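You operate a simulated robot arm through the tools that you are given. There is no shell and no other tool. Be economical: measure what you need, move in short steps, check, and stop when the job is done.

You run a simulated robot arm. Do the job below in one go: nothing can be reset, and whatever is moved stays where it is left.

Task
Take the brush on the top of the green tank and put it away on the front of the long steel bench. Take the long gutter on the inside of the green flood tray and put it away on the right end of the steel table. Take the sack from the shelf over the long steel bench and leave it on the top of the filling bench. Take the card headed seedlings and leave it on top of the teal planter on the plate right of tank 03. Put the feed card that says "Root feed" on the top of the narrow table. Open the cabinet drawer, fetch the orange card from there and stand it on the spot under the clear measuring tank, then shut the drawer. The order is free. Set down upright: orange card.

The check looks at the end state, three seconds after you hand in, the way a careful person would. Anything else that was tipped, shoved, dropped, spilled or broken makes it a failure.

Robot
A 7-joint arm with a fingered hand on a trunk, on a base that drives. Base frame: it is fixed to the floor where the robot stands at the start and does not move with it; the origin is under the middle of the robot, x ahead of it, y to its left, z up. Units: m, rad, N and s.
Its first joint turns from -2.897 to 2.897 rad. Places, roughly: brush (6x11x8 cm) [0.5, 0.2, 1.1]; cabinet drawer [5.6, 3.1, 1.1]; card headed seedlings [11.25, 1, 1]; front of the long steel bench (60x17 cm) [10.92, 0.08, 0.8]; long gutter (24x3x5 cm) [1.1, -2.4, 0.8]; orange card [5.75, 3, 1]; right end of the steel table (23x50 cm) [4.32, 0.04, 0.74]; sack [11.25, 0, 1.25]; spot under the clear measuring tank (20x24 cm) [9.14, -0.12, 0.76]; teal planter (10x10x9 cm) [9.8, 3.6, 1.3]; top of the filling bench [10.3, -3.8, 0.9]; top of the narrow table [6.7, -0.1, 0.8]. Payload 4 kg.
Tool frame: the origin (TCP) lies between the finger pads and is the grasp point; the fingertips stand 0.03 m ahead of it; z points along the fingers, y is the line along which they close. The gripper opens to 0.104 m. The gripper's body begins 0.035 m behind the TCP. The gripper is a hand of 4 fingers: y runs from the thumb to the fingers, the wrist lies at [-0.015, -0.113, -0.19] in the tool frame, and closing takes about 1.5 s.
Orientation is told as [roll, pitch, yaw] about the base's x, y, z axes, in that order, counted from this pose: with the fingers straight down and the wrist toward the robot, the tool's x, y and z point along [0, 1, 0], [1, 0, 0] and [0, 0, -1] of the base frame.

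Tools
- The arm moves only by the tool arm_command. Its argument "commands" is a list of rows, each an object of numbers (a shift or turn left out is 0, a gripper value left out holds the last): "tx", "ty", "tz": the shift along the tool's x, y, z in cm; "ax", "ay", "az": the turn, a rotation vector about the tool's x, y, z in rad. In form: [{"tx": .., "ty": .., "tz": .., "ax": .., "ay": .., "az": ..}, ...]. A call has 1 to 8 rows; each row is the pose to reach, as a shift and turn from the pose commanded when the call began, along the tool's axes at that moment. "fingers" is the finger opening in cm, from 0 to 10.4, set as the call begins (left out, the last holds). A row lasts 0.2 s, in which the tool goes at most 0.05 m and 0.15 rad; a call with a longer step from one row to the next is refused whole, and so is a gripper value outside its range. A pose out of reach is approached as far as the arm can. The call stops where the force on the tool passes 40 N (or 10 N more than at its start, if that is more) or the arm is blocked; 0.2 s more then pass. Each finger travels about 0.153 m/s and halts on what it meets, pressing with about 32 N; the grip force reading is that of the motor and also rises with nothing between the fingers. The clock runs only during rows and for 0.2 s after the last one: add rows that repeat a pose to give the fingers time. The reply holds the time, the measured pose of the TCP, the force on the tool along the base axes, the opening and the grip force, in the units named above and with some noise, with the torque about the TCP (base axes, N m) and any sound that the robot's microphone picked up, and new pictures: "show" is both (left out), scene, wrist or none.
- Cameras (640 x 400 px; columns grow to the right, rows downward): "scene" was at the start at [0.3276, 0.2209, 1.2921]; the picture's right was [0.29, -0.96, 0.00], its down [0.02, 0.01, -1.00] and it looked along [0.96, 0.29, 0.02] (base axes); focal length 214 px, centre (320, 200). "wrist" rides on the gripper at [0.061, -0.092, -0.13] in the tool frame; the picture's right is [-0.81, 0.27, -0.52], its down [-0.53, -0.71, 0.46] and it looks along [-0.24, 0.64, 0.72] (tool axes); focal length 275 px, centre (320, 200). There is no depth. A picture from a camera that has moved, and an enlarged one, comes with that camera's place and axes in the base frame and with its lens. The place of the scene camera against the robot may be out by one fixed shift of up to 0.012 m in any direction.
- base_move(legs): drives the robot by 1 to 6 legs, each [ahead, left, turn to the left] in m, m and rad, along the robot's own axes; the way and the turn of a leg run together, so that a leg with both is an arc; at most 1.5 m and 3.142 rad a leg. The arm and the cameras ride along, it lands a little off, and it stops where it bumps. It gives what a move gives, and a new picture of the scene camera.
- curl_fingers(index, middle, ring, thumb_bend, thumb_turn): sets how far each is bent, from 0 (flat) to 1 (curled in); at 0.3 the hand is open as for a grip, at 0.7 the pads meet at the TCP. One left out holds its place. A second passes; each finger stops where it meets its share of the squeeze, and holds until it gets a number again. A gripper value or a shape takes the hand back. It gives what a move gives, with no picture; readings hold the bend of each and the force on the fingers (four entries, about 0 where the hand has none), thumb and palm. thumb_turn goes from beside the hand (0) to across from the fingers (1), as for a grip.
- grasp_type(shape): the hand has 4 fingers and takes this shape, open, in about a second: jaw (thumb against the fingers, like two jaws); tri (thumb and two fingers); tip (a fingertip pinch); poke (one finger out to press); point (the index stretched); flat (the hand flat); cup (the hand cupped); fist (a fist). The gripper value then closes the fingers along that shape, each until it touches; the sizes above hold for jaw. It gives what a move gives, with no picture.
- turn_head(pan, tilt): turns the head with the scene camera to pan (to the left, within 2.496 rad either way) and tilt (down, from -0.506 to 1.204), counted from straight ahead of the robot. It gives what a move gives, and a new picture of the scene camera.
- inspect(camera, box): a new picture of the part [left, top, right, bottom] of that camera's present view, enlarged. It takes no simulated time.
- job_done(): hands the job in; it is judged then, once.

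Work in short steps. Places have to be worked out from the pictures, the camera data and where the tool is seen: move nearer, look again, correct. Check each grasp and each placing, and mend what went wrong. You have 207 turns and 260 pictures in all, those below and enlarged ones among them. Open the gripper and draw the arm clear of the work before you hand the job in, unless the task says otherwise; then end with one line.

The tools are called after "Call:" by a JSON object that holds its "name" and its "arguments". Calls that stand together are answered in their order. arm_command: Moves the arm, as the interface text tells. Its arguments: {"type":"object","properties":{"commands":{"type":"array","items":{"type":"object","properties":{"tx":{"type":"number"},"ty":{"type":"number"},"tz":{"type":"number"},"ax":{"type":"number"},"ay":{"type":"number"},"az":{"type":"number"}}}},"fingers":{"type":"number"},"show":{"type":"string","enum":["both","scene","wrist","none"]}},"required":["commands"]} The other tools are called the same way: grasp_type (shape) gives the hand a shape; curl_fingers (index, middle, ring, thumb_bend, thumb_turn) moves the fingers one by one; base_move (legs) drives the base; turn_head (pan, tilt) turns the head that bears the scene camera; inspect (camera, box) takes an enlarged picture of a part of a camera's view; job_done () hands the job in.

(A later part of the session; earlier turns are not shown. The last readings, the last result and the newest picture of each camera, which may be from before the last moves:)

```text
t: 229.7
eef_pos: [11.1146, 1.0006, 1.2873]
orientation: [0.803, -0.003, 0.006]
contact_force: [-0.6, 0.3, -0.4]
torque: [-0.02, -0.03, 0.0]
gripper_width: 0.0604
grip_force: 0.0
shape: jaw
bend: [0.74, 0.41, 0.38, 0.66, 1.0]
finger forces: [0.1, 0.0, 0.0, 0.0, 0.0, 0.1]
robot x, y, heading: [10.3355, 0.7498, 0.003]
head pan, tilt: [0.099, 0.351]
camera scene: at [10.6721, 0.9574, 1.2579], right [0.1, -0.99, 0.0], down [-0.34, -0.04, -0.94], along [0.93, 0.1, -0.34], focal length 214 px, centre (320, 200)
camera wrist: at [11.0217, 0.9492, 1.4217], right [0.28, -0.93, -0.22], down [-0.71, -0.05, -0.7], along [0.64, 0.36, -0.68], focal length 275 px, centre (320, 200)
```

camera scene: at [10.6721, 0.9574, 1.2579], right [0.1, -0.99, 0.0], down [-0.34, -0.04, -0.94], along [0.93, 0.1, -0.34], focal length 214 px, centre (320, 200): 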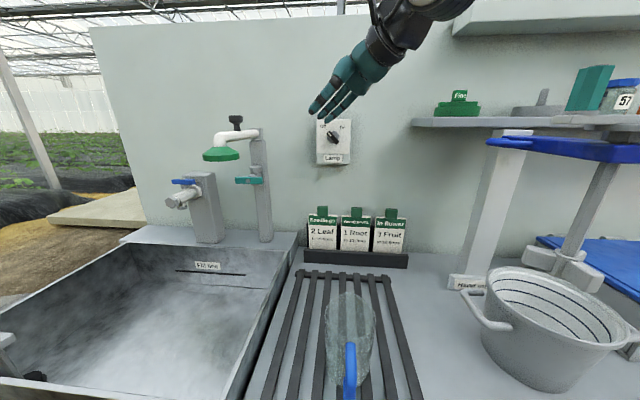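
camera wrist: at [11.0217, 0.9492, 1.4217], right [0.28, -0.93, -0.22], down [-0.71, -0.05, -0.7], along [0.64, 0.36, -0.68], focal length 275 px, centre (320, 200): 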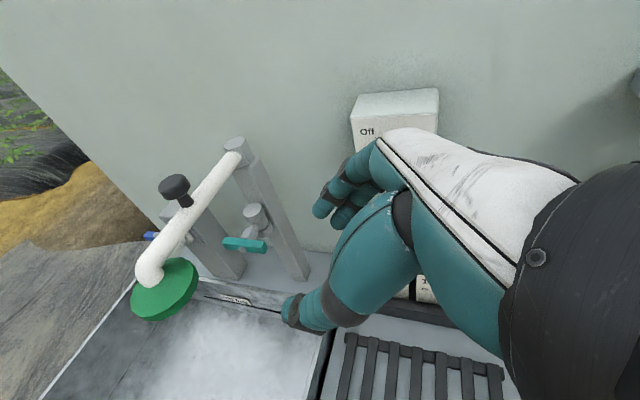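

A 6 cm opening curls the index too early, so I use 7 cm. I go down in front of the cards first, below the lamp switch, before moving in over the tab.

Call:
{"name": "arm_command", "arguments": {"commands": [{"tx": -3, "tz": 3.4}, {"tx": -6, "tz": 6.8}, {"tx": -9, "tz": 10.2}, {"tx": -12, "tz": 13.6}, {"tx": -14.2, "tz": 16.5}, {"tx": -14.2, "tz": 16.5, "ty": 4}, {"tx": -14.2, "tz": 16.5, "ty": 8}, {"tx": -14.2, "tz": 16.5, "ty": 12}], "fingers": 7}}

```text
t: 231.5
eef_pos: [11.2354, 1.0223, 1.072]
orientation: [0.801, -0.003, 0.008]
contact_force: [0.0, 0.4, 0.2]
torque: [-0.03, 0.02, -0.07]
gripper_width: 0.0697
grip_force: 0.1
shape: jaw
bend: [0.28, 0.38, 0.35, 0.6, 0.99]
finger forces: [0.0, 0.0, 0.1, 0.0, 0.0, 0.1]
robot x, y, heading: [10.3405, 0.7542, 0.006]
head pan, tilt: [0.099, 0.351]
camera scene: at [10.6717, 0.9577, 1.258], right [0.1, -0.99, 0.0], down [-0.34, -0.04, -0.94], along [0.93, 0.1, -0.34], focal length 214 px, centre (320, 200)
camera wrist: at [11.1431, 0.9709, 1.206], right [0.28, -0.93, -0.22], down [-0.71, -0.05, -0.7], along [0.64, 0.36, -0.68], focal length 275 px, centre (320, 200)
```

scene: 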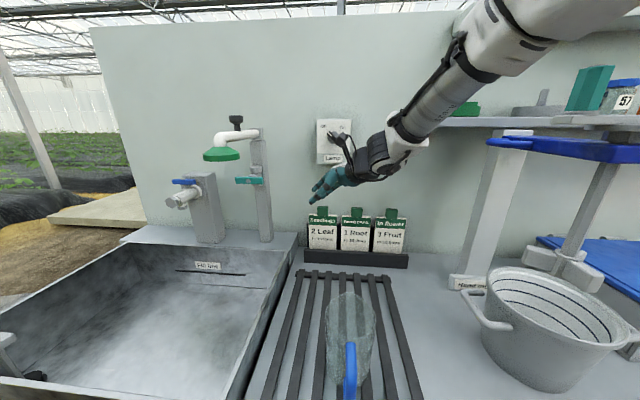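
wrist: 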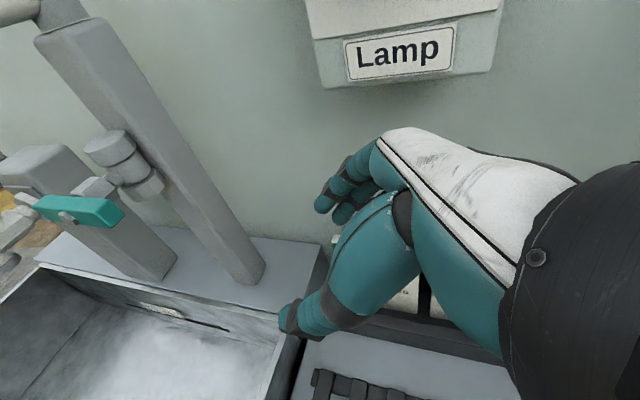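

The hand is in front of the tab, below the lamp switch, with no contact. I move the last 7.5 cm forward over the tab.

Call:
{"name": "arm_command", "arguments": {"commands": [{"ty": 2.5}, {"ty": 5}, {"ty": 7.5}, {"ty": 7.5}]}}

```text
t: 232.5
eef_pos: [11.3082, 1.0238, 1.0628]
orientation: [0.796, 0.006, 0.011]
contact_force: [-0.5, 0.0, -3.5]
torque: [0.14, -0.03, -0.02]
gripper_width: 0.0698
grip_force: 0.0
shape: jaw
bend: [0.28, 0.38, 0.35, 0.6, 0.99]
finger forces: [0.1, 0.0, 0.1, 0.1, 0.0, 3.5]
robot x, y, heading: [10.3414, 0.75, 0.0]
head pan, tilt: [0.099, 0.351]
stopped in row 4: the force on the tool passed its limit at 42 N (the readings are from after the stop); the commanded pose is now the measured one
camera scene: at [10.6718, 0.9576, 1.2579], right [0.1, -0.99, 0.0], down [-0.34, -0.04, -0.94], along [0.93, 0.1, -0.34], focal length 214 px, centre (320, 200)
camera wrist: at [11.2168, 0.9717, 1.1987], right [0.28, -0.93, -0.22], down [-0.72, -0.06, -0.69], along [0.64, 0.35, -0.69], focal length 275 px, centre (320, 200)
```

scene: 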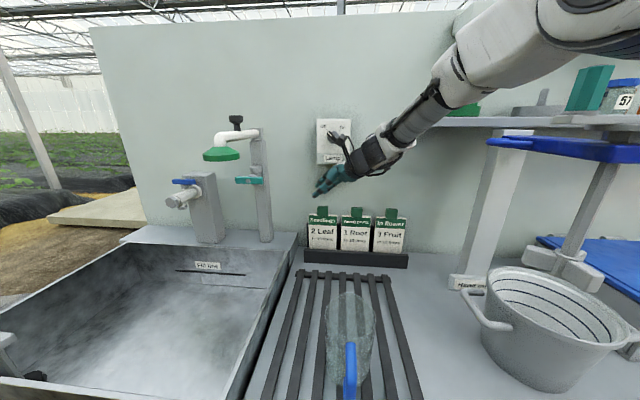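
wrist: 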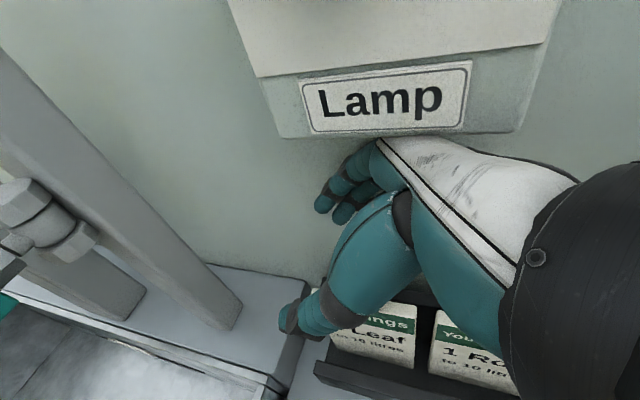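

The palm touched the lamp box. I back off 1 cm and go down so that the fingers come round the tab.

Call:
{"name": "arm_command", "arguments": {"commands": [{"ty": -1}, {"ty": -1, "tx": -1.5, "tz": 1.5}, {"ty": -1, "tx": -2.9, "tz": 2.8}, {"ty": -1, "tx": -2.9, "tz": 2.8}], "fingers": 8}}

```text
t: 233.5
eef_pos: [11.2996, 1.0212, 1.0221]
orientation: [0.796, 0.008, 0.012]
contact_force: [-0.2, -1.0, -0.1]
torque: [0.03, 0.0, 0.0]
gripper_width: 0.0795
grip_force: 0.0
shape: jaw
bend: [0.27, 0.35, 0.32, 0.53, 0.99]
finger forces: [0.1, 0.0, 0.0, 0.1, 0.0, 0.0]
robot x, y, heading: [10.3396, 0.7519, 0.003]
head pan, tilt: [0.099, 0.351]
camera scene: at [10.6718, 0.9576, 1.2579], right [0.1, -0.99, 0.0], down [-0.34, -0.04, -0.94], along [0.93, 0.1, -0.34], focal length 214 px, centre (320, 200)
camera wrist: at [11.2077, 0.9711, 1.1589], right [0.28, -0.93, -0.22], down [-0.72, -0.05, -0.69], along [0.64, 0.36, -0.68], focal length 275 px, centre (320, 200)
```

scene: 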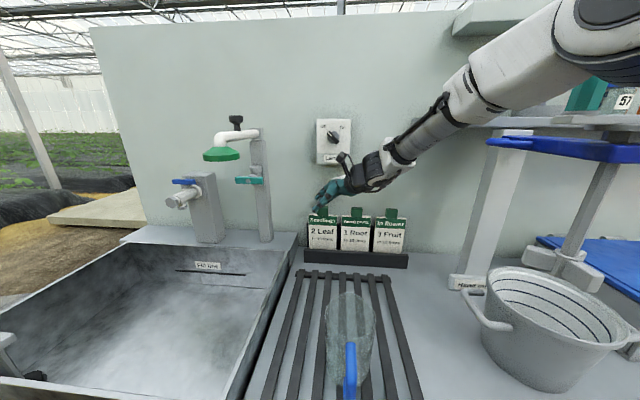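
wrist: 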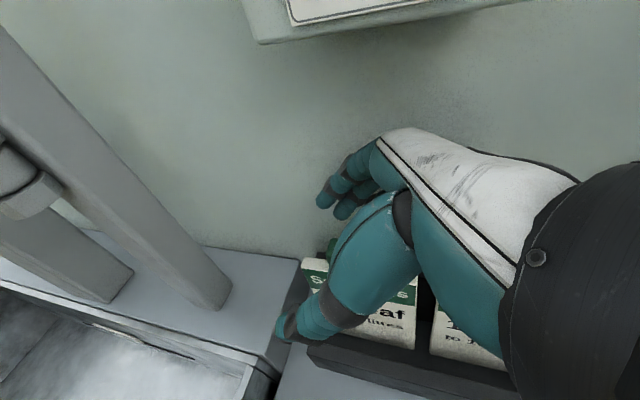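

I enlarge both views to see the tab between thumb and fingers.

Call:
{"name": "inspect", "arguments": {"camera": "wrist", "box": [260, 170, 440, 360]}}

Call:
{"name": "inspect", "arguments": {"camera": "scene", "box": [290, 150, 420, 270]}}

```text
2.11 times, centred on (350, 265) of wrist
camera zoom: at [11.2077, 0.9711, 1.1589], right [0.28, -0.93, -0.22], down [-0.72, -0.05, -0.69], along [0.64, 0.36, -0.68], focal length 580 px, centre (257, 63)
```

zoom: 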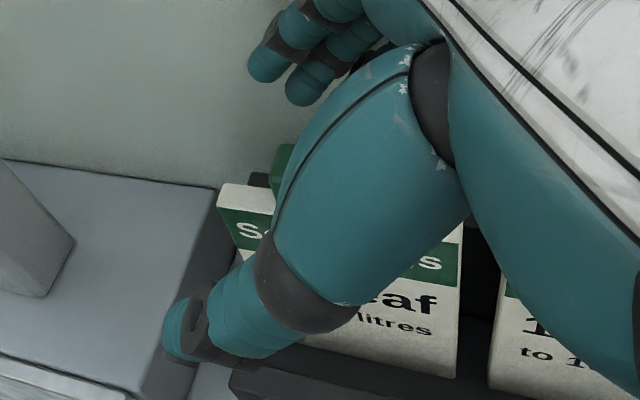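

```text
3.33 times, centred on (355, 210) of scene
camera zoom: at [10.6718, 0.9576, 1.2579], right [0.1, -0.99, 0.0], down [-0.34, -0.04, -0.94], along [0.93, 0.1, -0.34], focal length 715 px, centre (203, 167)
```

zoom: 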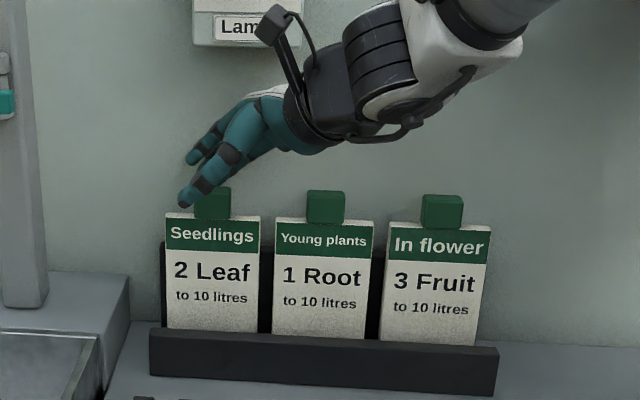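

The hand should go about 3 cm lower and 1 cm right to have the tab at the TCP. I do that.

Call:
{"name": "arm_command", "arguments": {"commands": [{"tx": -1.5, "tz": 0.6, "ty": 0.4}, {"tx": -3.0, "tz": 1.2, "ty": 0.8}, {"tx": -3.0, "tz": 1.2, "ty": 0.8}], "show": "none"}}

Call:
{"name": "inspect", "arguments": {"camera": "scene", "box": [290, 150, 420, 270]}}

Call:
{"name": "inspect", "arguments": {"camera": "wrist", "box": [240, 150, 440, 330]}}

```text
t: 234.3
eef_pos: [11.3062, 1.0094, 0.9937]
orientation: [0.799, 0.008, 0.01]
contact_force: [-0.5, 0.4, -1.0]
torque: [0.02, -0.01, -0.01]
gripper_width: 0.0798
grip_force: 0.0
shape: jaw
bend: [0.27, 0.35, 0.32, 0.53, 0.99]
finger forces: [0.0, 0.0, 0.0, 0.1, 0.1, 0.1]
robot x, y, heading: [10.3405, 0.7501, 0.002]
head pan, tilt: [0.099, 0.351]
```

```text
3.33 times, centred on (355, 210) of scene
camera zoom: at [10.6718, 0.9576, 1.2579], right [0.1, -0.99, 0.0], down [-0.34, -0.04, -0.94], along [0.93, 0.1, -0.34], focal length 715 px, centre (203, 167)
```

zoom: 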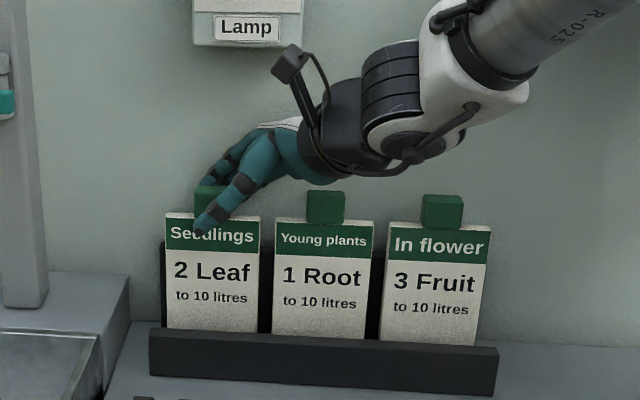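

```text
2.22 times, centred on (340, 240) of wrist
camera zoom: at [11.2152, 0.9582, 1.1288], right [0.28, -0.93, -0.22], down [-0.72, -0.05, -0.69], along [0.64, 0.36, -0.69], focal length 612 px, centre (276, 111)
```

zoom: 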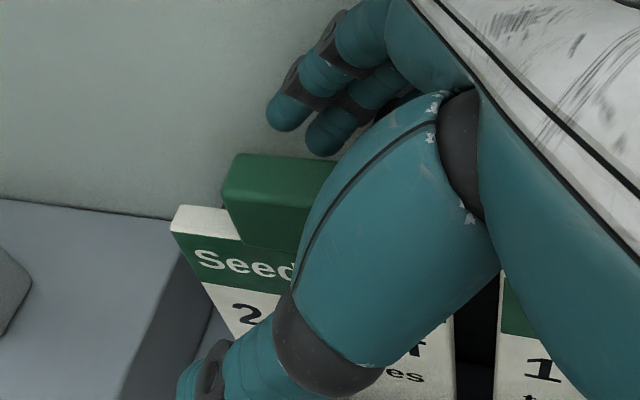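

The thumb is in front of the tab and the fingers are behind it. I close.

Call:
{"name": "arm_command", "arguments": {"commands": [{"tz": 0}, {"tz": 0}, {"tz": 0}, {"tz": 0}, {"tz": 0}, {"tz": 0}, {"tz": 0}, {"tz": 0}], "fingers": 0, "show": "wrist"}}

```text
t: 236.1
eef_pos: [11.3075, 1.01, 0.9933]
orientation: [0.8, 0.008, 0.011]
contact_force: [0.0, -0.6, 0.4]
torque: [0.02, 0.0, 0.04]
gripper_width: 0.0118
grip_force: 32.3
shape: jaw
bend: [0.72, 0.64, 0.66, 0.74, 1.0]
finger forces: [18.8, 7.6, 3.6, 0.0, 29.8, 0.1]
robot x, y, heading: [10.3377, 0.7504, -0.0]
head pan, tilt: [0.099, 0.351]
camera wrist: at [11.2152, 0.9582, 1.129], right [0.28, -0.93, -0.22], down [-0.72, -0.05, -0.69], along [0.64, 0.36, -0.69], focal length 275 px, centre (320, 200)
```

wrist: 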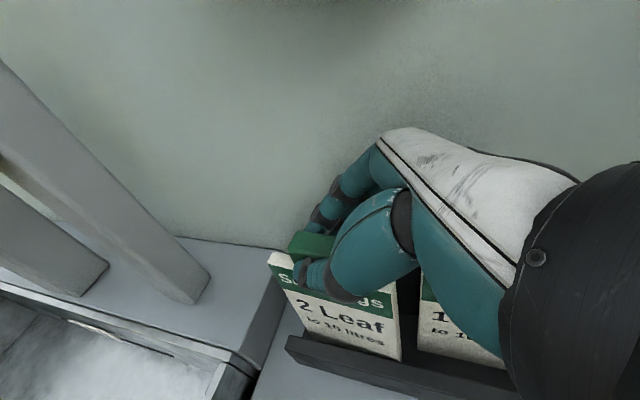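

It is gripped at 1.2 cm. I lift 6 cm with a slight pull forward, staying under the lamp box.

Call:
{"name": "arm_command", "arguments": {"commands": [{"tx": 1.1, "tz": -1.05, "ty": -0.2}, {"tx": 2.2, "tz": -2.1, "ty": -0.4}, {"tx": 3.3, "tz": -3.2, "ty": -0.7}, {"tx": 4.3, "tz": -4.2, "ty": -1.0}, {"tx": 4.3, "tz": -4.2, "ty": -1.0}], "show": "none"}}

Call:
{"name": "inspect", "arguments": {"camera": "scene", "box": [290, 150, 420, 270]}}

```text
t: 237.3
eef_pos: [11.2962, 1.0111, 1.053]
orientation: [0.798, 0.006, 0.011]
contact_force: [0.0, 0.4, -1.0]
torque: [0.0, 0.01, -0.01]
gripper_width: 0.0118
grip_force: 31.9
shape: jaw
bend: [0.72, 0.64, 0.67, 0.74, 1.0]
finger forces: [19.6, 7.0, 3.6, 0.0, 30.1, 0.0]
robot x, y, heading: [10.3392, 0.7551, 0.007]
head pan, tilt: [0.099, 0.351]
```

```text
3.33 times, centred on (355, 210) of scene
camera zoom: at [10.6718, 0.9576, 1.2579], right [0.1, -0.99, 0.0], down [-0.34, -0.04, -0.94], along [0.93, 0.1, -0.34], focal length 715 px, centre (203, 167)
```

zoom: 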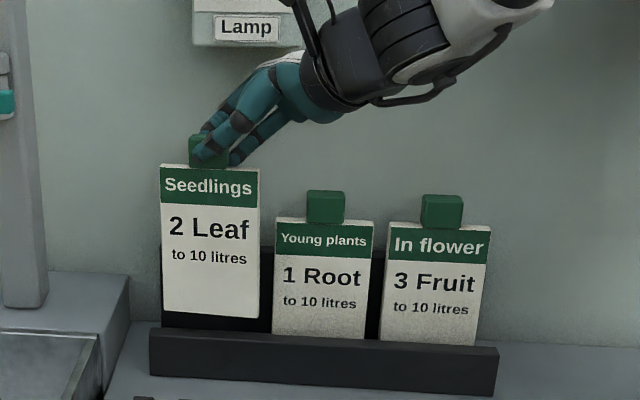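

The card's bottom is level with the holder lip. I raise slightly more while drawing it forward, then up and away.

Call:
{"name": "arm_command", "arguments": {"commands": [{"tx": 0.7, "tz": -0.7, "ty": -0.4}, {"tx": 1.4, "tz": -1.4, "ty": -1.2}, {"tx": 2.1, "tz": -2.1, "ty": -3.5}, {"tx": 3, "tz": -3, "ty": -7}, {"tx": 4, "tz": -4, "ty": -11}, {"tx": 6, "tz": -6, "ty": -15}, {"tx": 8, "tz": -8, "ty": -19}], "show": "scene"}}

```text
t: 238.9
eef_pos: [11.1088, 1.0085, 1.1676]
orientation: [0.798, 0.01, 0.01]
contact_force: [0.3, -0.9, -1.2]
torque: [0.02, 0.04, 0.03]
gripper_width: 0.0114
grip_force: 32.1
shape: jaw
bend: [0.72, 0.65, 0.68, 0.74, 1.0]
finger forces: [19.6, 6.9, 3.4, 0.0, 30.0, 0.1]
robot x, y, heading: [10.3397, 0.7489, 0.002]
head pan, tilt: [0.099, 0.351]
camera scene: at [10.6724, 0.9575, 1.2578], right [0.1, -0.99, 0.0], down [-0.34, -0.04, -0.94], along [0.93, 0.1, -0.34], focal length 214 px, centre (320, 200)
```

scene: 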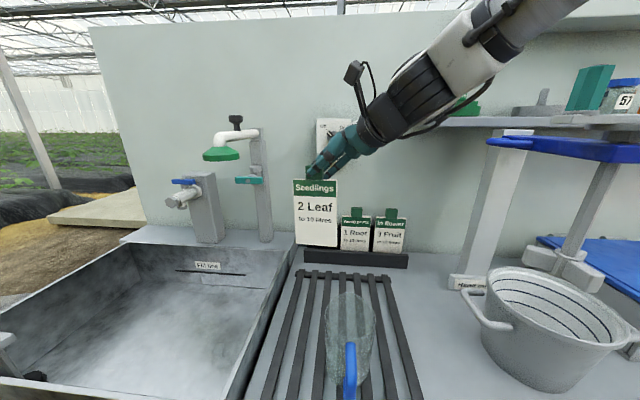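

I have the Seedlings card. I draw the arm in and drive round the east side of the bench, since the gap beside the dosing table is too narrow. First I go back to the aisle.

Call:
{"name": "arm_command", "arguments": {"commands": [{"ty": -4, "tx": 0.7, "tz": -0.7}, {"ty": -8, "tx": 1.4, "tz": -1.4}, {"ty": -12, "tx": 2.1, "tz": -2.1}, {"ty": -16, "tx": 2.8, "tz": -2.8}, {"ty": -20, "tx": 3.5, "tz": -3.5}, {"ty": -24, "tx": 4, "tz": -4}, {"ty": -27, "tx": 4, "tz": -4}], "show": "none"}}

Call:
{"name": "base_move", "arguments": {"legs": [[-0.12, 0, 0], [0, -1.5, 0], [0, -0.75, 0], [1.45, 0, 0]]}}

```text
t: 240.5
eef_pos: [10.8382, 1.004, 1.2247]
orientation: [0.796, 0.006, 0.011]
contact_force: [-0.2, 0.2, -0.8]
torque: [0.01, 0.01, 0.05]
gripper_width: 0.0114
grip_force: 32.0
shape: jaw
bend: [0.72, 0.65, 0.69, 0.74, 1.0]
finger forces: [19.8, 6.9, 3.5, 0.0, 30.1, 0.1]
robot x, y, heading: [10.3403, 0.7496, 0.003]
head pan, tilt: [0.099, 0.351]
```

```text
t: 259.4
eef_pos: [12.2211, -1.1568, 1.226]
orientation: [0.798, 0.009, 0.066]
contact_force: [0.5, 0.1, -0.6]
torque: [-0.01, -0.02, 0.0]
gripper_width: 0.0113
grip_force: 32.0
shape: jaw
bend: [0.72, 0.65, 0.69, 0.74, 1.0]
finger forces: [19.9, 6.9, 3.6, 0.0, 30.0, 0.0]
robot x, y, heading: [11.735, -1.4349, 0.055]
head pan, tilt: [0.099, 0.351]
camera scene: at [12.0566, -1.2125, 1.2579], right [0.16, -0.99, 0.0], down [-0.34, -0.05, -0.94], along [0.93, 0.15, -0.34], focal length 214 px, centre (320, 200)
```

scene: 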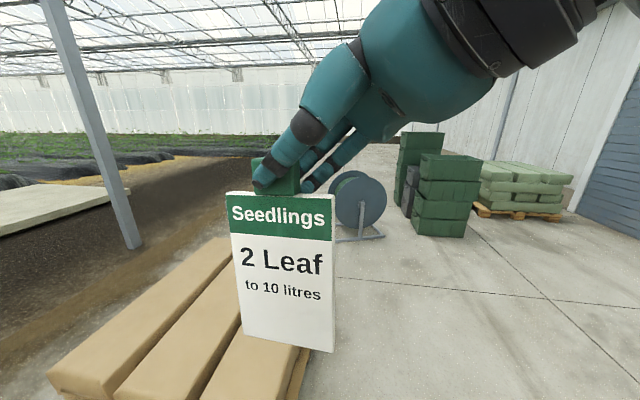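

I turn left to face +y, with the passage between the bench back (x ≈ 11.4) and the pallet (x ≈ 12.4) ahead.

Call:
{"name": "base_move", "arguments": {"legs": [[0, 0, 1.516], [0, -0.15, 0]]}}

Call:
{"name": "turn_head", "arguments": {"pan": 0.0, "tilt": 0.3}}

```text
t: 264.4
eef_pos: [11.6339, -0.934, 1.225]
orientation: [0.797, 0.008, 1.573]
contact_force: [0.5, -0.5, -0.6]
torque: [0.04, -0.02, 0.01]
gripper_width: 0.0117
grip_force: 32.3
shape: jaw
bend: [0.72, 0.65, 0.7, 0.74, 1.0]
finger forces: [19.8, 6.9, 3.5, 0.1, 29.9, 0.0]
robot x, y, heading: [11.8849, -1.4353, 1.568]
head pan, tilt: [0.099, 0.351]
camera scene: at [11.676, -1.1078, 1.2579], right [1.0, 0.09, 0.0], down [0.03, -0.34, -0.94], along [-0.09, 0.93, -0.34], focal length 214 px, centre (320, 200)
```

scene: 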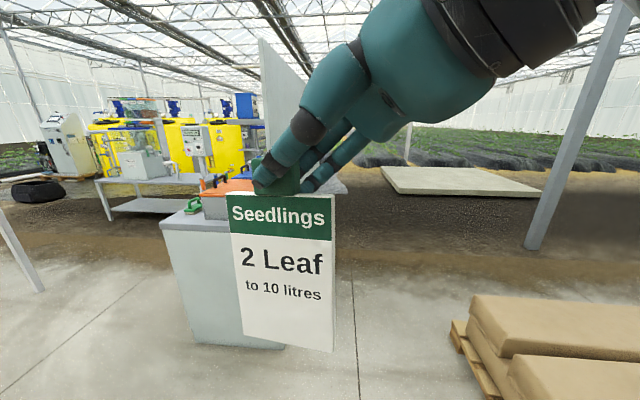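

```text
t: 265.1
eef_pos: [11.6341, -0.9357, 1.2257]
orientation: [0.798, 0.007, 1.572]
contact_force: [-0.1, 1.2, -1.1]
torque: [-0.01, 0.0, 0.01]
gripper_width: 0.0117
grip_force: 32.2
shape: jaw
bend: [0.72, 0.65, 0.7, 0.74, 1.0]
finger forces: [19.7, 6.7, 3.5, 0.0, 29.8, 0.0]
robot x, y, heading: [11.8823, -1.4376, 1.566]
head pan, tilt: [0.0, 0.3]
camera scene: at [11.6852, -1.1071, 1.2626], right [1.0, 0.0, 0.0], down [0.0, -0.3, -0.96], along [0.0, 0.96, -0.3], focal length 214 px, centre (320, 200)
```

scene: 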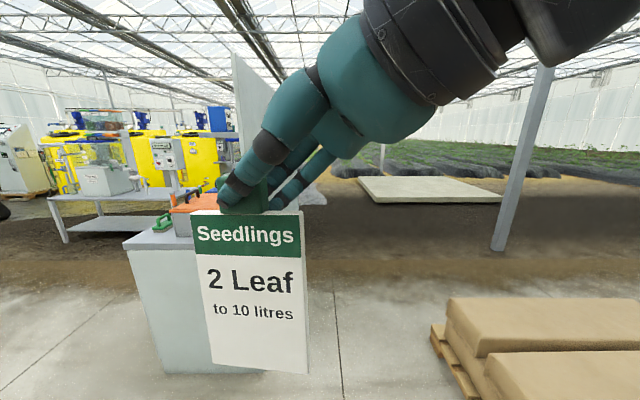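

The lane is clear with about 0.1 m each side. I go forward 1.4 m and check.

Call:
{"name": "base_move", "arguments": {"legs": [[0.3, 0.04, 0], [1.2, 0, 0.003]]}}

```text
t: 272.7
eef_pos: [11.5993, 0.5365, 1.2261]
orientation: [0.797, 0.007, 1.576]
contact_force: [-0.5, 0.9, -0.4]
torque: [0.0, -0.03, 0.0]
gripper_width: 0.0115
grip_force: 31.6
shape: jaw
bend: [0.72, 0.65, 0.7, 0.74, 1.0]
finger forces: [19.7, 6.8, 3.5, 0.0, 29.9, 0.1]
robot x, y, heading: [11.8473, 0.0368, 1.568]
head pan, tilt: [0.0, 0.3]
camera scene: at [11.6501, 0.3637, 1.2627], right [1.0, 0.0, 0.0], down [0.0, -0.3, -0.96], along [0.0, 0.96, -0.3], focal length 214 px, centre (320, 200)
```

scene: 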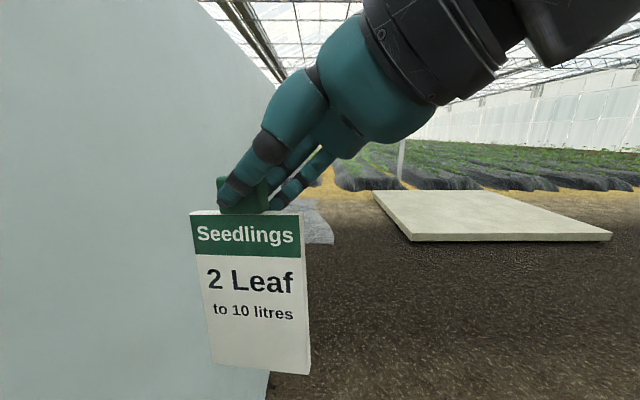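

The lane continues clear. I go on 2.5 m and look left towards the tanks.

Call:
{"name": "base_move", "arguments": {"legs": [[1.3, 0, 0], [1.3, 0, 0]]}}

Call:
{"name": "turn_head", "arguments": {"pan": 1.3, "tilt": 0.2}}

```text
t: 285.3
eef_pos: [11.5903, 3.1321, 1.226]
orientation: [0.798, 0.008, 1.579]
contact_force: [-0.2, 1.0, -1.0]
torque: [0.0, 0.0, 0.02]
gripper_width: 0.0115
grip_force: 32.1
shape: jaw
bend: [0.72, 0.65, 0.7, 0.74, 1.0]
finger forces: [19.6, 6.8, 3.5, 0.0, 29.9, 0.0]
robot x, y, heading: [11.84, 2.634, 1.577]
head pan, tilt: [0.0, 0.3]
camera scene: at [11.6422, 2.9588, 1.2627], right [1.0, 0.0, 0.0], down [0.0, -0.3, -0.96], along [0.0, 0.96, -0.3], focal length 214 px, centre (320, 200)
```

scene: 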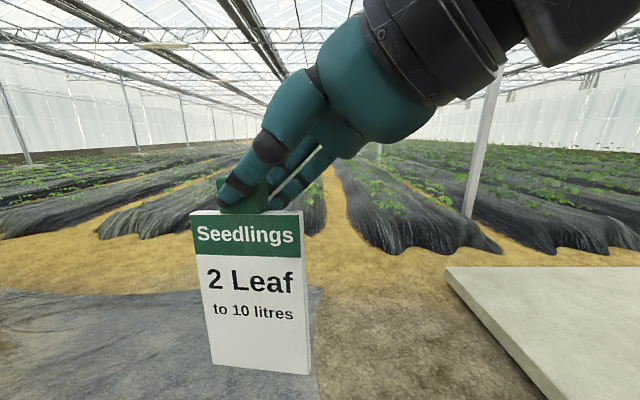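

```text
t: 286.8
eef_pos: [11.5914, 3.1298, 1.2253]
orientation: [0.796, 0.007, 1.582]
contact_force: [-0.7, -0.2, -0.1]
torque: [0.04, 0.02, -0.01]
gripper_width: 0.0116
grip_force: 31.7
shape: jaw
bend: [0.72, 0.65, 0.7, 0.74, 1.0]
finger forces: [19.6, 6.8, 3.5, 0.0, 29.9, 0.0]
robot x, y, heading: [11.8418, 2.6311, 1.572]
head pan, tilt: [1.3, 0.201]
camera scene: at [11.5527, 2.8902, 1.2719], right [0.27, 0.96, 0.0], down [0.19, -0.05, -0.98], along [-0.94, 0.26, -0.2], focal length 214 px, centre (320, 200)
```

scene: 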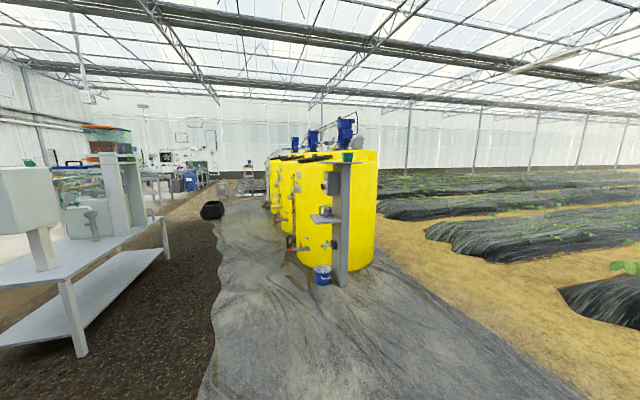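

Call:
{"name": "inspect", "arguments": {"camera": "scene", "box": [260, 110, 400, 300]}}

```text
2.11 times, centred on (330, 205) of scene
camera zoom: at [11.5527, 2.8902, 1.2719], right [0.27, 0.96, 0.0], down [0.19, -0.05, -0.98], along [-0.94, 0.26, -0.2], focal length 452 px, centre (299, 190)
```

zoom: 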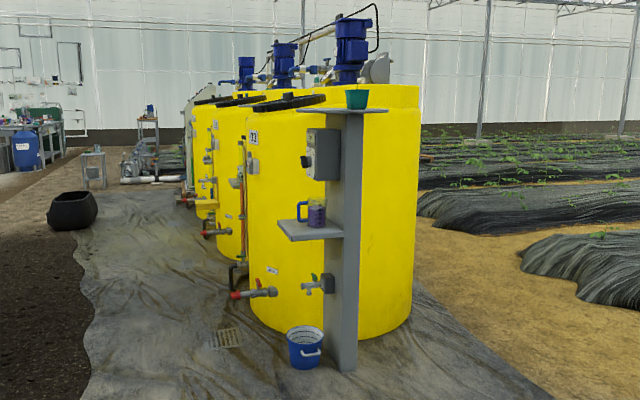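

The planter stands on a small plate atop a post at about (9.8, 3.61), its top near z ≈ 1.31. I drive to its east side and face it.

Call:
{"name": "base_move", "arguments": {"legs": [[0.85, 0, 0], [0, 0, 1.57], [1.1, 0, 0]]}}

Call:
{"name": "turn_head", "arguments": {"pan": 0.0, "tilt": 0.15}}

```text
t: 300.3
eef_pos: [10.2667, 3.1793, 1.224]
orientation: [0.795, 0.008, -3.099]
contact_force: [0.0, -0.1, -0.3]
torque: [0.05, -0.01, -0.01]
gripper_width: 0.0118
grip_force: 31.8
shape: jaw
bend: [0.72, 0.65, 0.7, 0.74, 1.0]
finger forces: [19.4, 6.8, 3.5, 0.0, 29.7, 0.0]
robot x, y, heading: [10.764, 3.4476, -3.106]
head pan, tilt: [1.3, 0.201]
camera scene: at [10.5062, 3.143, 1.2719], right [-0.97, 0.23, 0.0], down [0.05, 0.19, -0.98], along [-0.23, -0.95, -0.2], focal length 214 px, centre (320, 200)
```

scene: 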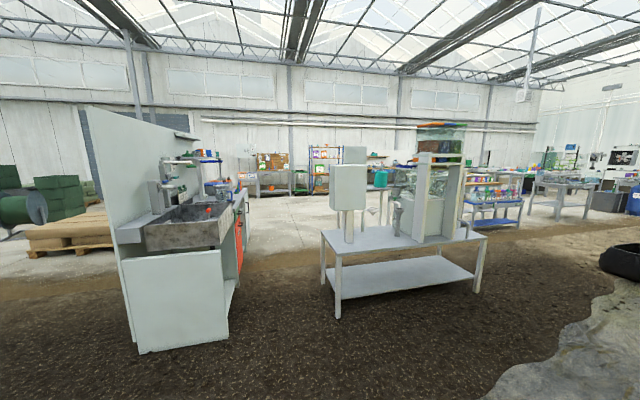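

```text
t: 301.8
eef_pos: [10.2673, 3.179, 1.2252]
orientation: [0.797, 0.006, -3.099]
contact_force: [-1.0, -0.5, -0.6]
torque: [0.02, 0.02, -0.03]
gripper_width: 0.0119
grip_force: 31.8
shape: jaw
bend: [0.72, 0.65, 0.7, 0.74, 1.0]
finger forces: [19.5, 6.8, 3.4, 0.1, 29.7, 0.1]
robot x, y, heading: [10.7578, 3.4498, -3.107]
head pan, tilt: [0.0, 0.15]
camera scene: at [10.4353, 3.2303, 1.2766], right [-0.04, 1.0, 0.0], down [0.15, 0.01, -0.99], along [-0.99, -0.04, -0.15], focal length 214 px, centre (320, 200)
```

scene: 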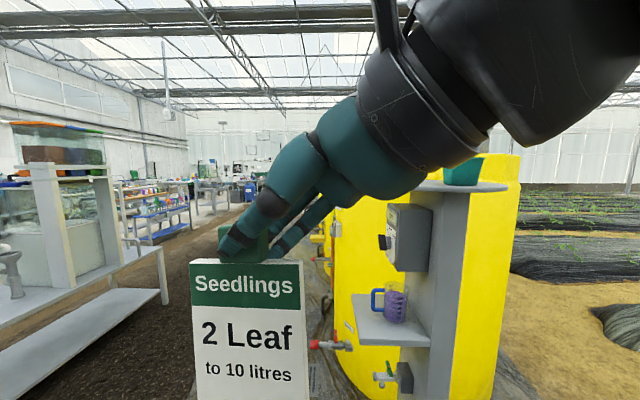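

The planter base is confirmed at (9.80, 3.62, 1.226). I bring the hand to the robot's centreline, then pitch it up 90° so that the card lies flat, pointing forward.

Call:
{"name": "arm_command", "arguments": {"commands": [{"tx": -3.1, "tz": -3.2}, {"tx": -6.2, "tz": -6.4}, {"tx": -9.3, "tz": -9.6}, {"tx": -12.4, "tz": -12.8}, {"tx": -15.6, "tz": -16}, {"tx": -18.8, "tz": -19.4}], "show": "none"}}

Call:
{"name": "arm_command", "arguments": {"commands": [{"ax": -0.1, "az": -0.1}, {"ax": -0.2, "az": -0.2}, {"ax": -0.3, "az": -0.3}, {"ax": -0.4, "az": -0.4}, {"ax": -0.5, "az": -0.51}, {"ax": -0.6, "az": -0.61}, {"ax": -0.7, "az": -0.71}, {"ax": -0.8, "az": -0.81}], "show": "scene"}}

```text
t: 303.2
eef_pos: [10.2557, 3.4502, 1.227]
orientation: [0.797, 0.006, -3.098]
contact_force: [-0.3, 0.7, -0.5]
torque: [0.01, -0.01, 0.01]
gripper_width: 0.0112
grip_force: 31.9
shape: jaw
bend: [0.72, 0.65, 0.7, 0.74, 1.0]
finger forces: [19.5, 6.8, 3.3, 0.1, 29.8, 0.1]
robot x, y, heading: [10.7581, 3.4483, -3.109]
head pan, tilt: [0.0, 0.15]
```

```text
t: 305.0
eef_pos: [10.1936, 3.5043, 1.3387]
orientation: [0.799, -1.133, -3.104]
contact_force: [0.8, -0.8, 0.1]
torque: [0.0, -0.05, -0.02]
gripper_width: 0.0117
grip_force: 32.1
shape: jaw
bend: [0.72, 0.72, 0.7, 0.74, 1.0]
finger forces: [21.1, 6.4, 2.1, 0.0, 29.9, 0.1]
out of reach, approached as far as the arm can: row 2, 3, 4, 5, 6, 7, 8
robot x, y, heading: [10.759, 3.4436, -3.105]
head pan, tilt: [0.0, 0.15]
camera scene: at [10.4356, 3.2303, 1.2767], right [-0.04, 1.0, 0.0], down [0.15, 0.01, -0.99], along [-0.99, -0.04, -0.15], focal length 214 px, centre (320, 200)
```

scene: 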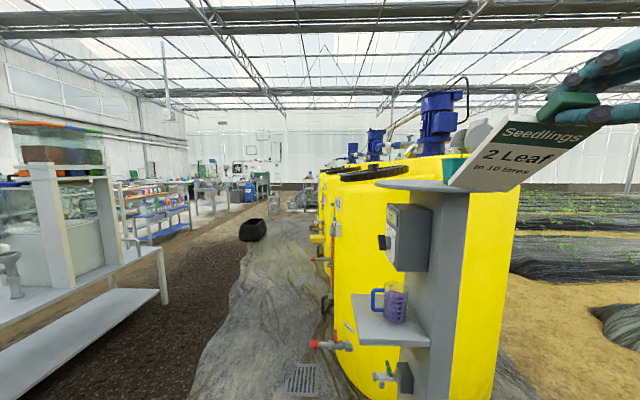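

The card is coming up flat. I finish the pitch.

Call:
{"name": "arm_command", "arguments": {"commands": [{"ax": -0.1, "az": -0.1}, {"ax": -0.2, "az": -0.2}, {"ax": -0.3, "az": -0.31}, {"ax": -0.3, "az": -0.31}]}}

```text
t: 306.0
eef_pos: [10.1773, 3.5154, 1.3577]
orientation: [0.895, -1.565, 3.084]
contact_force: [-0.3, 0.8, -0.6]
torque: [0.0, -0.05, -0.01]
gripper_width: 0.0115
grip_force: 32.0
shape: jaw
bend: [0.72, 0.72, 0.7, 0.75, 0.99]
finger forces: [21.3, 6.3, 1.8, 0.0, 29.9, 0.0]
out of reach, approached as far as the arm can: row 1, 2, 3, 4
robot x, y, heading: [10.7573, 3.4428, -3.109]
head pan, tilt: [0.0, 0.15]
camera scene: at [10.4353, 3.2304, 1.2767], right [-0.04, 1.0, 0.0], down [0.15, 0.01, -0.99], along [-0.99, -0.04, -0.15], focal length 214 px, centre (320, 200)
camera wrist: at [10.3093, 3.571, 1.267], right [-0.26, 0.93, 0.27], down [-0.7, 0.02, -0.72], along [-0.67, -0.37, 0.64], focal length 275 px, centre (320, 200)
```

scene: 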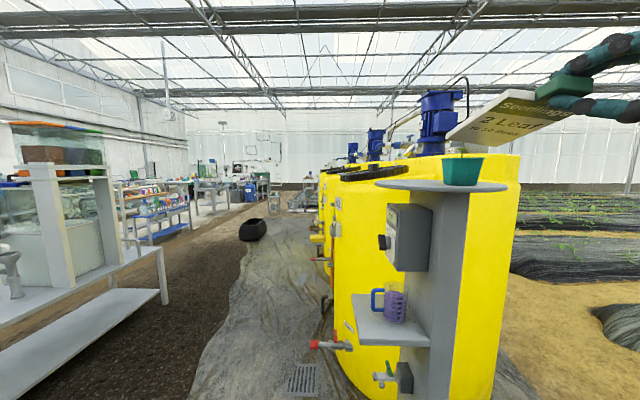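
wrist: 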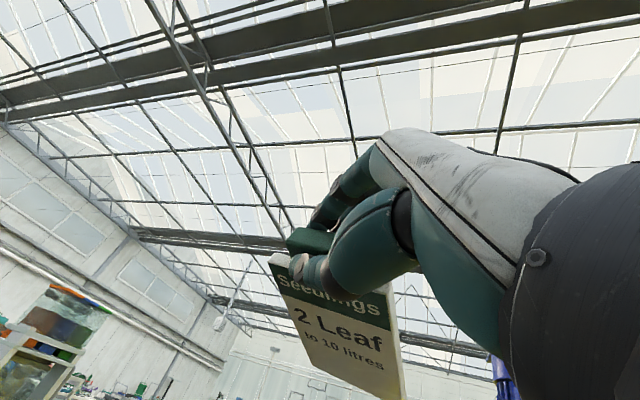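

The far end droops about 0.2 rad because the card leaned when it was gripped. I pitch a bit more and raise the hand before approaching.

Call:
{"name": "arm_command", "arguments": {"commands": [{"ty": 2, "ax": -0.07, "az": -0.07}, {"ty": 4, "ax": -0.14, "az": -0.14}, {"ty": 6, "ax": -0.14, "az": -0.14}, {"ty": 8, "ax": -0.14, "az": -0.14}, {"ty": 8, "ax": -0.14, "az": -0.14}], "show": "scene"}}

```text
t: 307.2
eef_pos: [10.174, 3.5159, 1.4381]
orientation: [-2.361, -1.38, 0.057]
contact_force: [-0.9, 0.4, -0.7]
torque: [0.02, -0.06, -0.01]
gripper_width: 0.0114
grip_force: 32.2
shape: jaw
bend: [0.72, 0.72, 0.7, 0.75, 0.99]
finger forces: [21.5, 6.5, 1.5, 0.1, 30.1, 0.1]
robot x, y, heading: [10.7572, 3.4495, -3.108]
head pan, tilt: [0.0, 0.15]
camera scene: at [10.4353, 3.2305, 1.2767], right [-0.04, 1.0, 0.0], down [0.15, 0.01, -0.99], along [-0.99, -0.04, -0.15], focal length 214 px, centre (320, 200)
```

scene: 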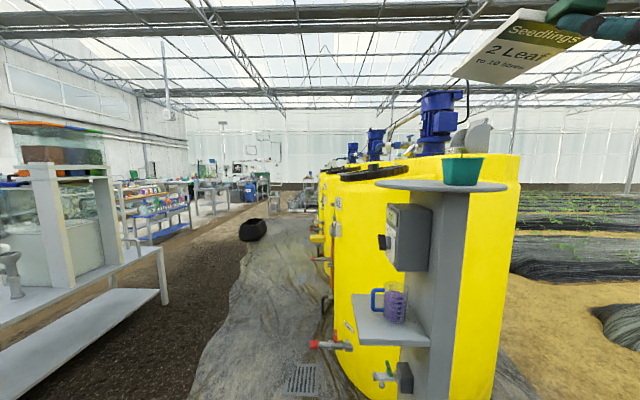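

The card is now nearly level. I enlarge the planter to see its top before approaching.

Call:
{"name": "inspect", "arguments": {"camera": "scene", "box": [400, 120, 530, 220]}}

```text
4.00 times, centred on (465, 170) of scene
camera zoom: at [10.4353, 3.2305, 1.2767], right [-0.04, 1.0, 0.0], down [0.15, 0.01, -0.99], along [-0.99, -0.04, -0.15], focal length 858 px, centre (-260, 320)
```

zoom: 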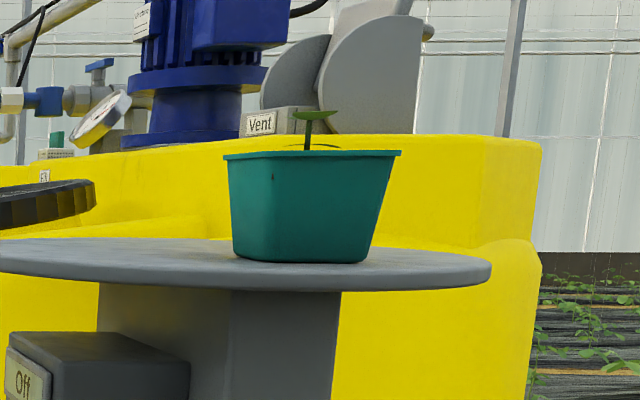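

The planter holds a seedling whose stem rises at its centre. I pitch the hand back down so that the wrist camera can look into the planter from above.

Call:
{"name": "arm_command", "arguments": {"commands": [{"ty": -1, "ax": 0.1, "az": 0.1}, {"ty": -1, "ax": 0.2, "az": 0.2}, {"ty": -1, "ax": 0.3, "az": 0.3}, {"ty": -1, "ax": 0.4, "az": 0.4}, {"ty": -1, "ax": 0.5, "az": 0.5}, {"ty": -1, "ax": 0.6, "az": 0.6}, {"ty": -1, "ax": 0.7, "az": 0.7}, {"ty": -1, "ax": 0.8, "az": 0.8}], "show": "none"}}

Call:
{"name": "arm_command", "arguments": {"commands": [{"ax": 0.1, "az": 0.1}, {"ax": 0.2, "az": 0.2}, {"ax": 0.3, "az": 0.3}, {"ax": 0.4, "az": 0.4}, {"ax": 0.4, "az": 0.4}]}}

```text
t: 309.0
eef_pos: [10.1721, 3.5167, 1.4289]
orientation: [0.788, -0.629, -3.094]
contact_force: [-0.1, 1.0, -0.6]
torque: [-0.02, -0.02, 0.01]
gripper_width: 0.0113
grip_force: 32.0
shape: jaw
bend: [0.72, 0.72, 0.7, 0.75, 0.99]
finger forces: [21.3, 6.7, 1.7, 0.0, 29.9, 0.1]
robot x, y, heading: [10.7566, 3.4487, -3.105]
head pan, tilt: [0.0, 0.15]
```

```text
t: 310.2
eef_pos: [10.1731, 3.5171, 1.427]
orientation: [0.787, -0.064, -3.092]
contact_force: [0.0, 0.2, -1.1]
torque: [0.01, 0.01, 0.0]
gripper_width: 0.0115
grip_force: 31.9
shape: jaw
bend: [0.72, 0.72, 0.7, 0.75, 0.99]
finger forces: [20.9, 7.2, 1.7, 0.1, 29.7, 0.0]
robot x, y, heading: [10.7624, 3.4469, -3.105]
head pan, tilt: [0.0, 0.15]
camera scene: at [10.4353, 3.2305, 1.2767], right [-0.04, 1.0, 0.0], down [0.15, 0.01, -0.99], along [-0.99, -0.04, -0.15], focal length 214 px, centre (320, 200)
camera wrist: at [10.2698, 3.5706, 1.5571], right [-0.33, 0.92, -0.19], down [0.66, 0.09, -0.74], along [-0.67, -0.37, -0.64], focal length 275 px, centre (320, 200)
```

scene: 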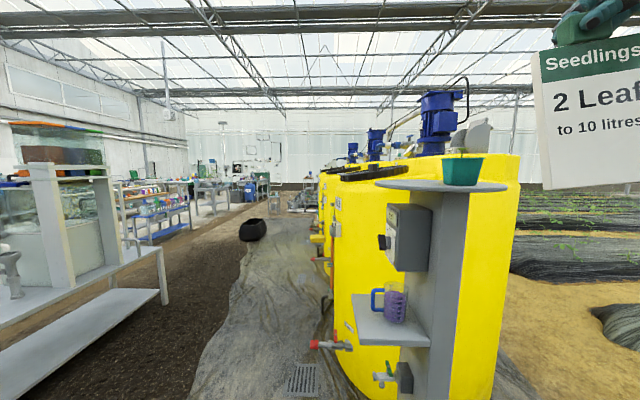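
wrist: 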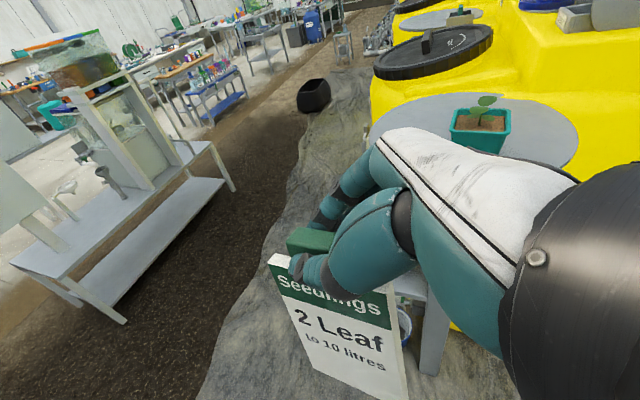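

Call:
{"name": "inspect", "arguments": {"camera": "wrist", "box": [430, 70, 540, 170]}}

```text
4.00 times, centred on (485, 120) of wrist
camera zoom: at [10.2698, 3.5706, 1.5571], right [-0.33, 0.92, -0.19], down [0.66, 0.09, -0.74], along [-0.67, -0.37, -0.64], focal length 1101 px, centre (-340, 520)
```

zoom: 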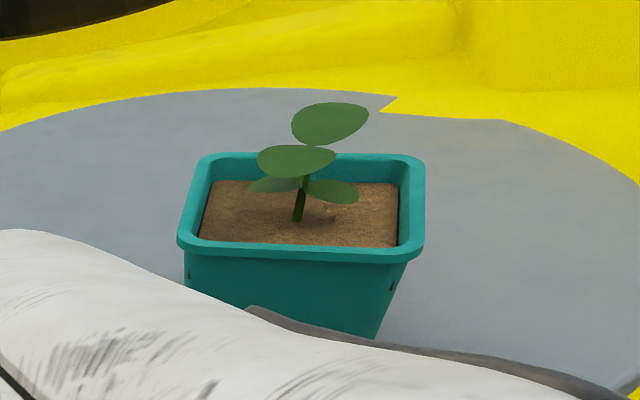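

The soil lies a little below the rim and a small seedling is in the middle. I will lay the card flat across the rim and watch the contact height. I pitch the hand up again.

Call:
{"name": "arm_command", "arguments": {"commands": [{"ax": -0.1, "az": -0.1}, {"ax": -0.2, "az": -0.2}, {"ax": -0.3, "az": -0.3}, {"ax": -0.4, "az": -0.4}, {"ax": -0.5, "az": -0.5}, {"ax": -0.6, "az": -0.6}, {"ax": -0.7, "az": -0.7}, {"ax": -0.8, "az": -0.8}], "show": "none"}}

Call:
{"name": "arm_command", "arguments": {"commands": [{"ax": -0.1, "az": -0.1}, {"ax": -0.2, "az": -0.2}, {"ax": -0.3, "az": -0.3}, {"ax": -0.4, "az": -0.4}, {"ax": -0.43, "az": -0.43}, {"ax": -0.43, "az": -0.43}], "show": "scene"}}

```text
t: 312.0
eef_pos: [10.1729, 3.5163, 1.4278]
orientation: [0.787, -1.199, -3.095]
contact_force: [1.0, 0.5, -1.1]
torque: [0.02, -0.02, -0.01]
gripper_width: 0.0117
grip_force: 32.7
shape: jaw
bend: [0.72, 0.72, 0.7, 0.75, 0.99]
finger forces: [21.6, 6.6, 1.3, 0.1, 29.8, 0.0]
robot x, y, heading: [10.7584, 3.4438, -3.104]
head pan, tilt: [0.0, 0.15]
```

```text
t: 313.4
eef_pos: [10.172, 3.516, 1.4276]
orientation: [-2.359, -1.338, 0.054]
contact_force: [0.5, 0.0, -0.5]
torque: [0.01, -0.1, 0.0]
gripper_width: 0.0119
grip_force: 32.2
shape: jaw
bend: [0.72, 0.72, 0.7, 0.75, 0.99]
finger forces: [21.6, 6.5, 1.2, 0.0, 30.0, 0.0]
robot x, y, heading: [10.76, 3.4464, -3.109]
head pan, tilt: [0.0, 0.15]
camera scene: at [10.4353, 3.2304, 1.2767], right [-0.04, 1.0, 0.0], down [0.15, 0.01, -0.99], along [-0.99, -0.04, -0.15], focal length 214 px, centre (320, 200)
```

scene: 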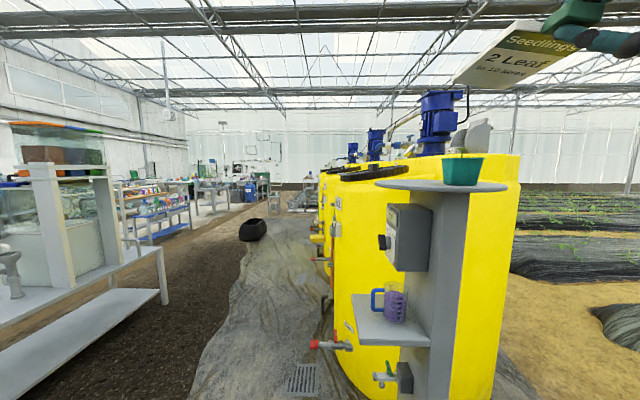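

The card is flat again at z ≈ 1.42, above the seedling. I drive it over the planter: 0.30 m forward and 0.15 m right.

Call:
{"name": "base_move", "arguments": {"legs": [[0, -0.146, 0], [0.3, 0, 0]]}}

Call:
{"name": "inspect", "arguments": {"camera": "scene", "box": [400, 20, 640, 220]}}

```text
t: 316.4
eef_pos: [9.8728, 3.6521, 1.4282]
orientation: [-2.36, -1.337, 0.055]
contact_force: [-0.2, -0.1, -1.4]
torque: [0.0, -0.05, 0.01]
gripper_width: 0.0117
grip_force: 32.0
shape: jaw
bend: [0.72, 0.72, 0.7, 0.75, 0.99]
finger forces: [21.7, 6.5, 1.1, 0.0, 30.0, 0.0]
robot x, y, heading: [10.4628, 3.5803, -3.107]
head pan, tilt: [0.0, 0.15]
camera scene: at [10.1358, 3.3657, 1.2767], right [-0.04, 1.0, 0.0], down [0.15, 0.01, -0.99], along [-0.99, -0.04, -0.15], focal length 214 px, centre (320, 200)
```

scene: 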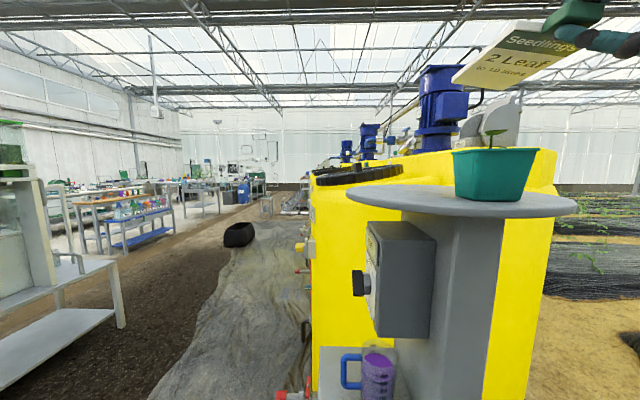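

```text
2.00 times, centred on (520, 120) of scene
camera zoom: at [10.1358, 3.3657, 1.2767], right [-0.04, 1.0, 0.0], down [0.15, 0.01, -0.99], along [-0.99, -0.04, -0.15], focal length 429 px, centre (-80, 360)
```

zoom: 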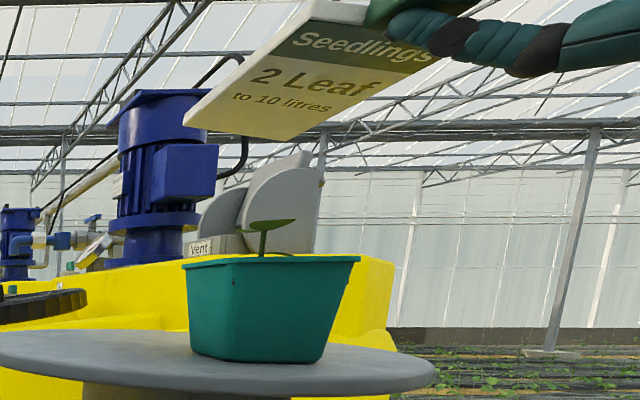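

The card is over the planter, about 2 cm too far right. I correct and lower 6 cm.

Call:
{"name": "arm_command", "arguments": {"commands": [{"tx": 1.7, "tz": 1.8}, {"tx": 2.1, "tz": 1.4, "ty": -3}, {"tx": 2.5, "tz": 1.0, "ty": -6}, {"tx": 2.5, "tz": 1.0, "ty": -6}], "show": "none"}}

Call:
{"name": "inspect", "arguments": {"camera": "scene", "box": [400, 20, 640, 220]}}

```text
t: 317.4
eef_pos: [9.8716, 3.6267, 1.3674]
orientation: [-2.361, -1.338, 0.056]
contact_force: [0.5, -0.4, 0.0]
torque: [0.0, -0.08, -0.04]
gripper_width: 0.0115
grip_force: 31.9
shape: jaw
bend: [0.72, 0.72, 0.7, 0.75, 0.99]
finger forces: [21.9, 6.7, 1.0, 0.0, 30.0, 0.0]
robot x, y, heading: [10.4605, 3.5823, -3.107]
head pan, tilt: [0.0, 0.15]
```

```text
2.00 times, centred on (520, 120) of scene
camera zoom: at [10.1358, 3.3657, 1.2767], right [-0.04, 1.0, 0.0], down [0.15, 0.01, -0.99], along [-0.99, -0.04, -0.15], focal length 429 px, centre (-80, 360)
```

zoom: 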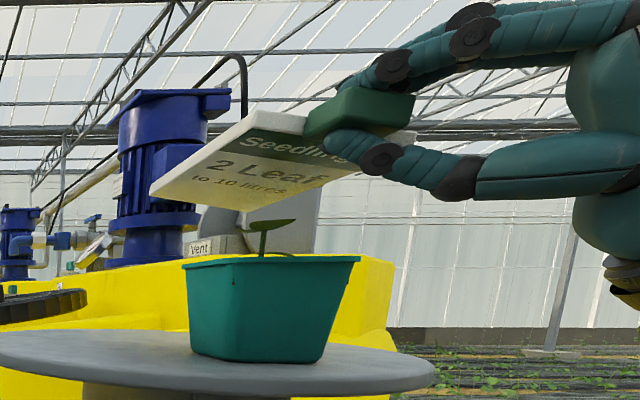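

By comparison in the same camera, the card should go about 1.3 cm forward and 1.5 cm left. I correct and lower slowly until contact.

Call:
{"name": "arm_command", "arguments": {"commands": [{"tx": 0.1, "tz": 2}, {"tx": 0.3, "tz": 1.8, "ty": -1}, {"tx": 0.4, "tz": 1.7, "ty": -2}, {"tx": 0.5, "tz": 1.6, "ty": -2.6}, {"tx": 0.5, "tz": 1.6, "ty": -3.2}, {"tx": 0.6, "tz": 1.5, "ty": -3.8}], "show": "none"}}

Call:
{"name": "inspect", "arguments": {"camera": "scene", "box": [400, 20, 640, 220]}}

```text
t: 318.8
eef_pos: [9.8487, 3.6123, 1.3382]
orientation: [-2.356, -1.337, 0.054]
contact_force: [0.0, 0.1, -0.9]
torque: [0.02, -0.09, 0.0]
gripper_width: 0.0117
grip_force: 32.0
shape: jaw
bend: [0.72, 0.72, 0.7, 0.75, 0.99]
finger forces: [21.8, 6.6, 1.0, 0.0, 30.1, 0.0]
out of reach, approached as far as the arm can: row 4, 5, 6
robot x, y, heading: [10.459, 3.5854, -3.107]
head pan, tilt: [0.0, 0.15]
```

```text
2.00 times, centred on (520, 120) of scene
camera zoom: at [10.1358, 3.3657, 1.2767], right [-0.04, 1.0, 0.0], down [0.15, 0.01, -0.99], along [-0.99, -0.04, -0.15], focal length 429 px, centre (-80, 360)
```

zoom: 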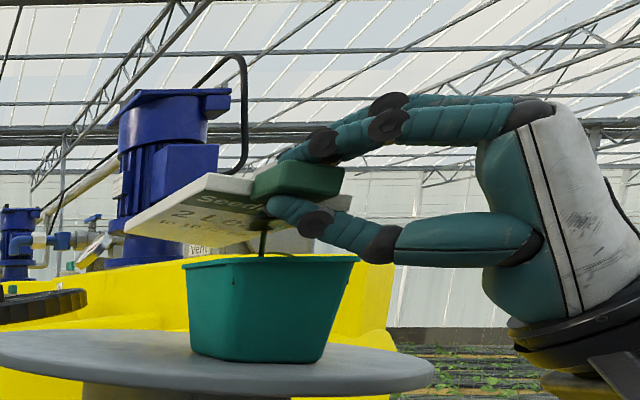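

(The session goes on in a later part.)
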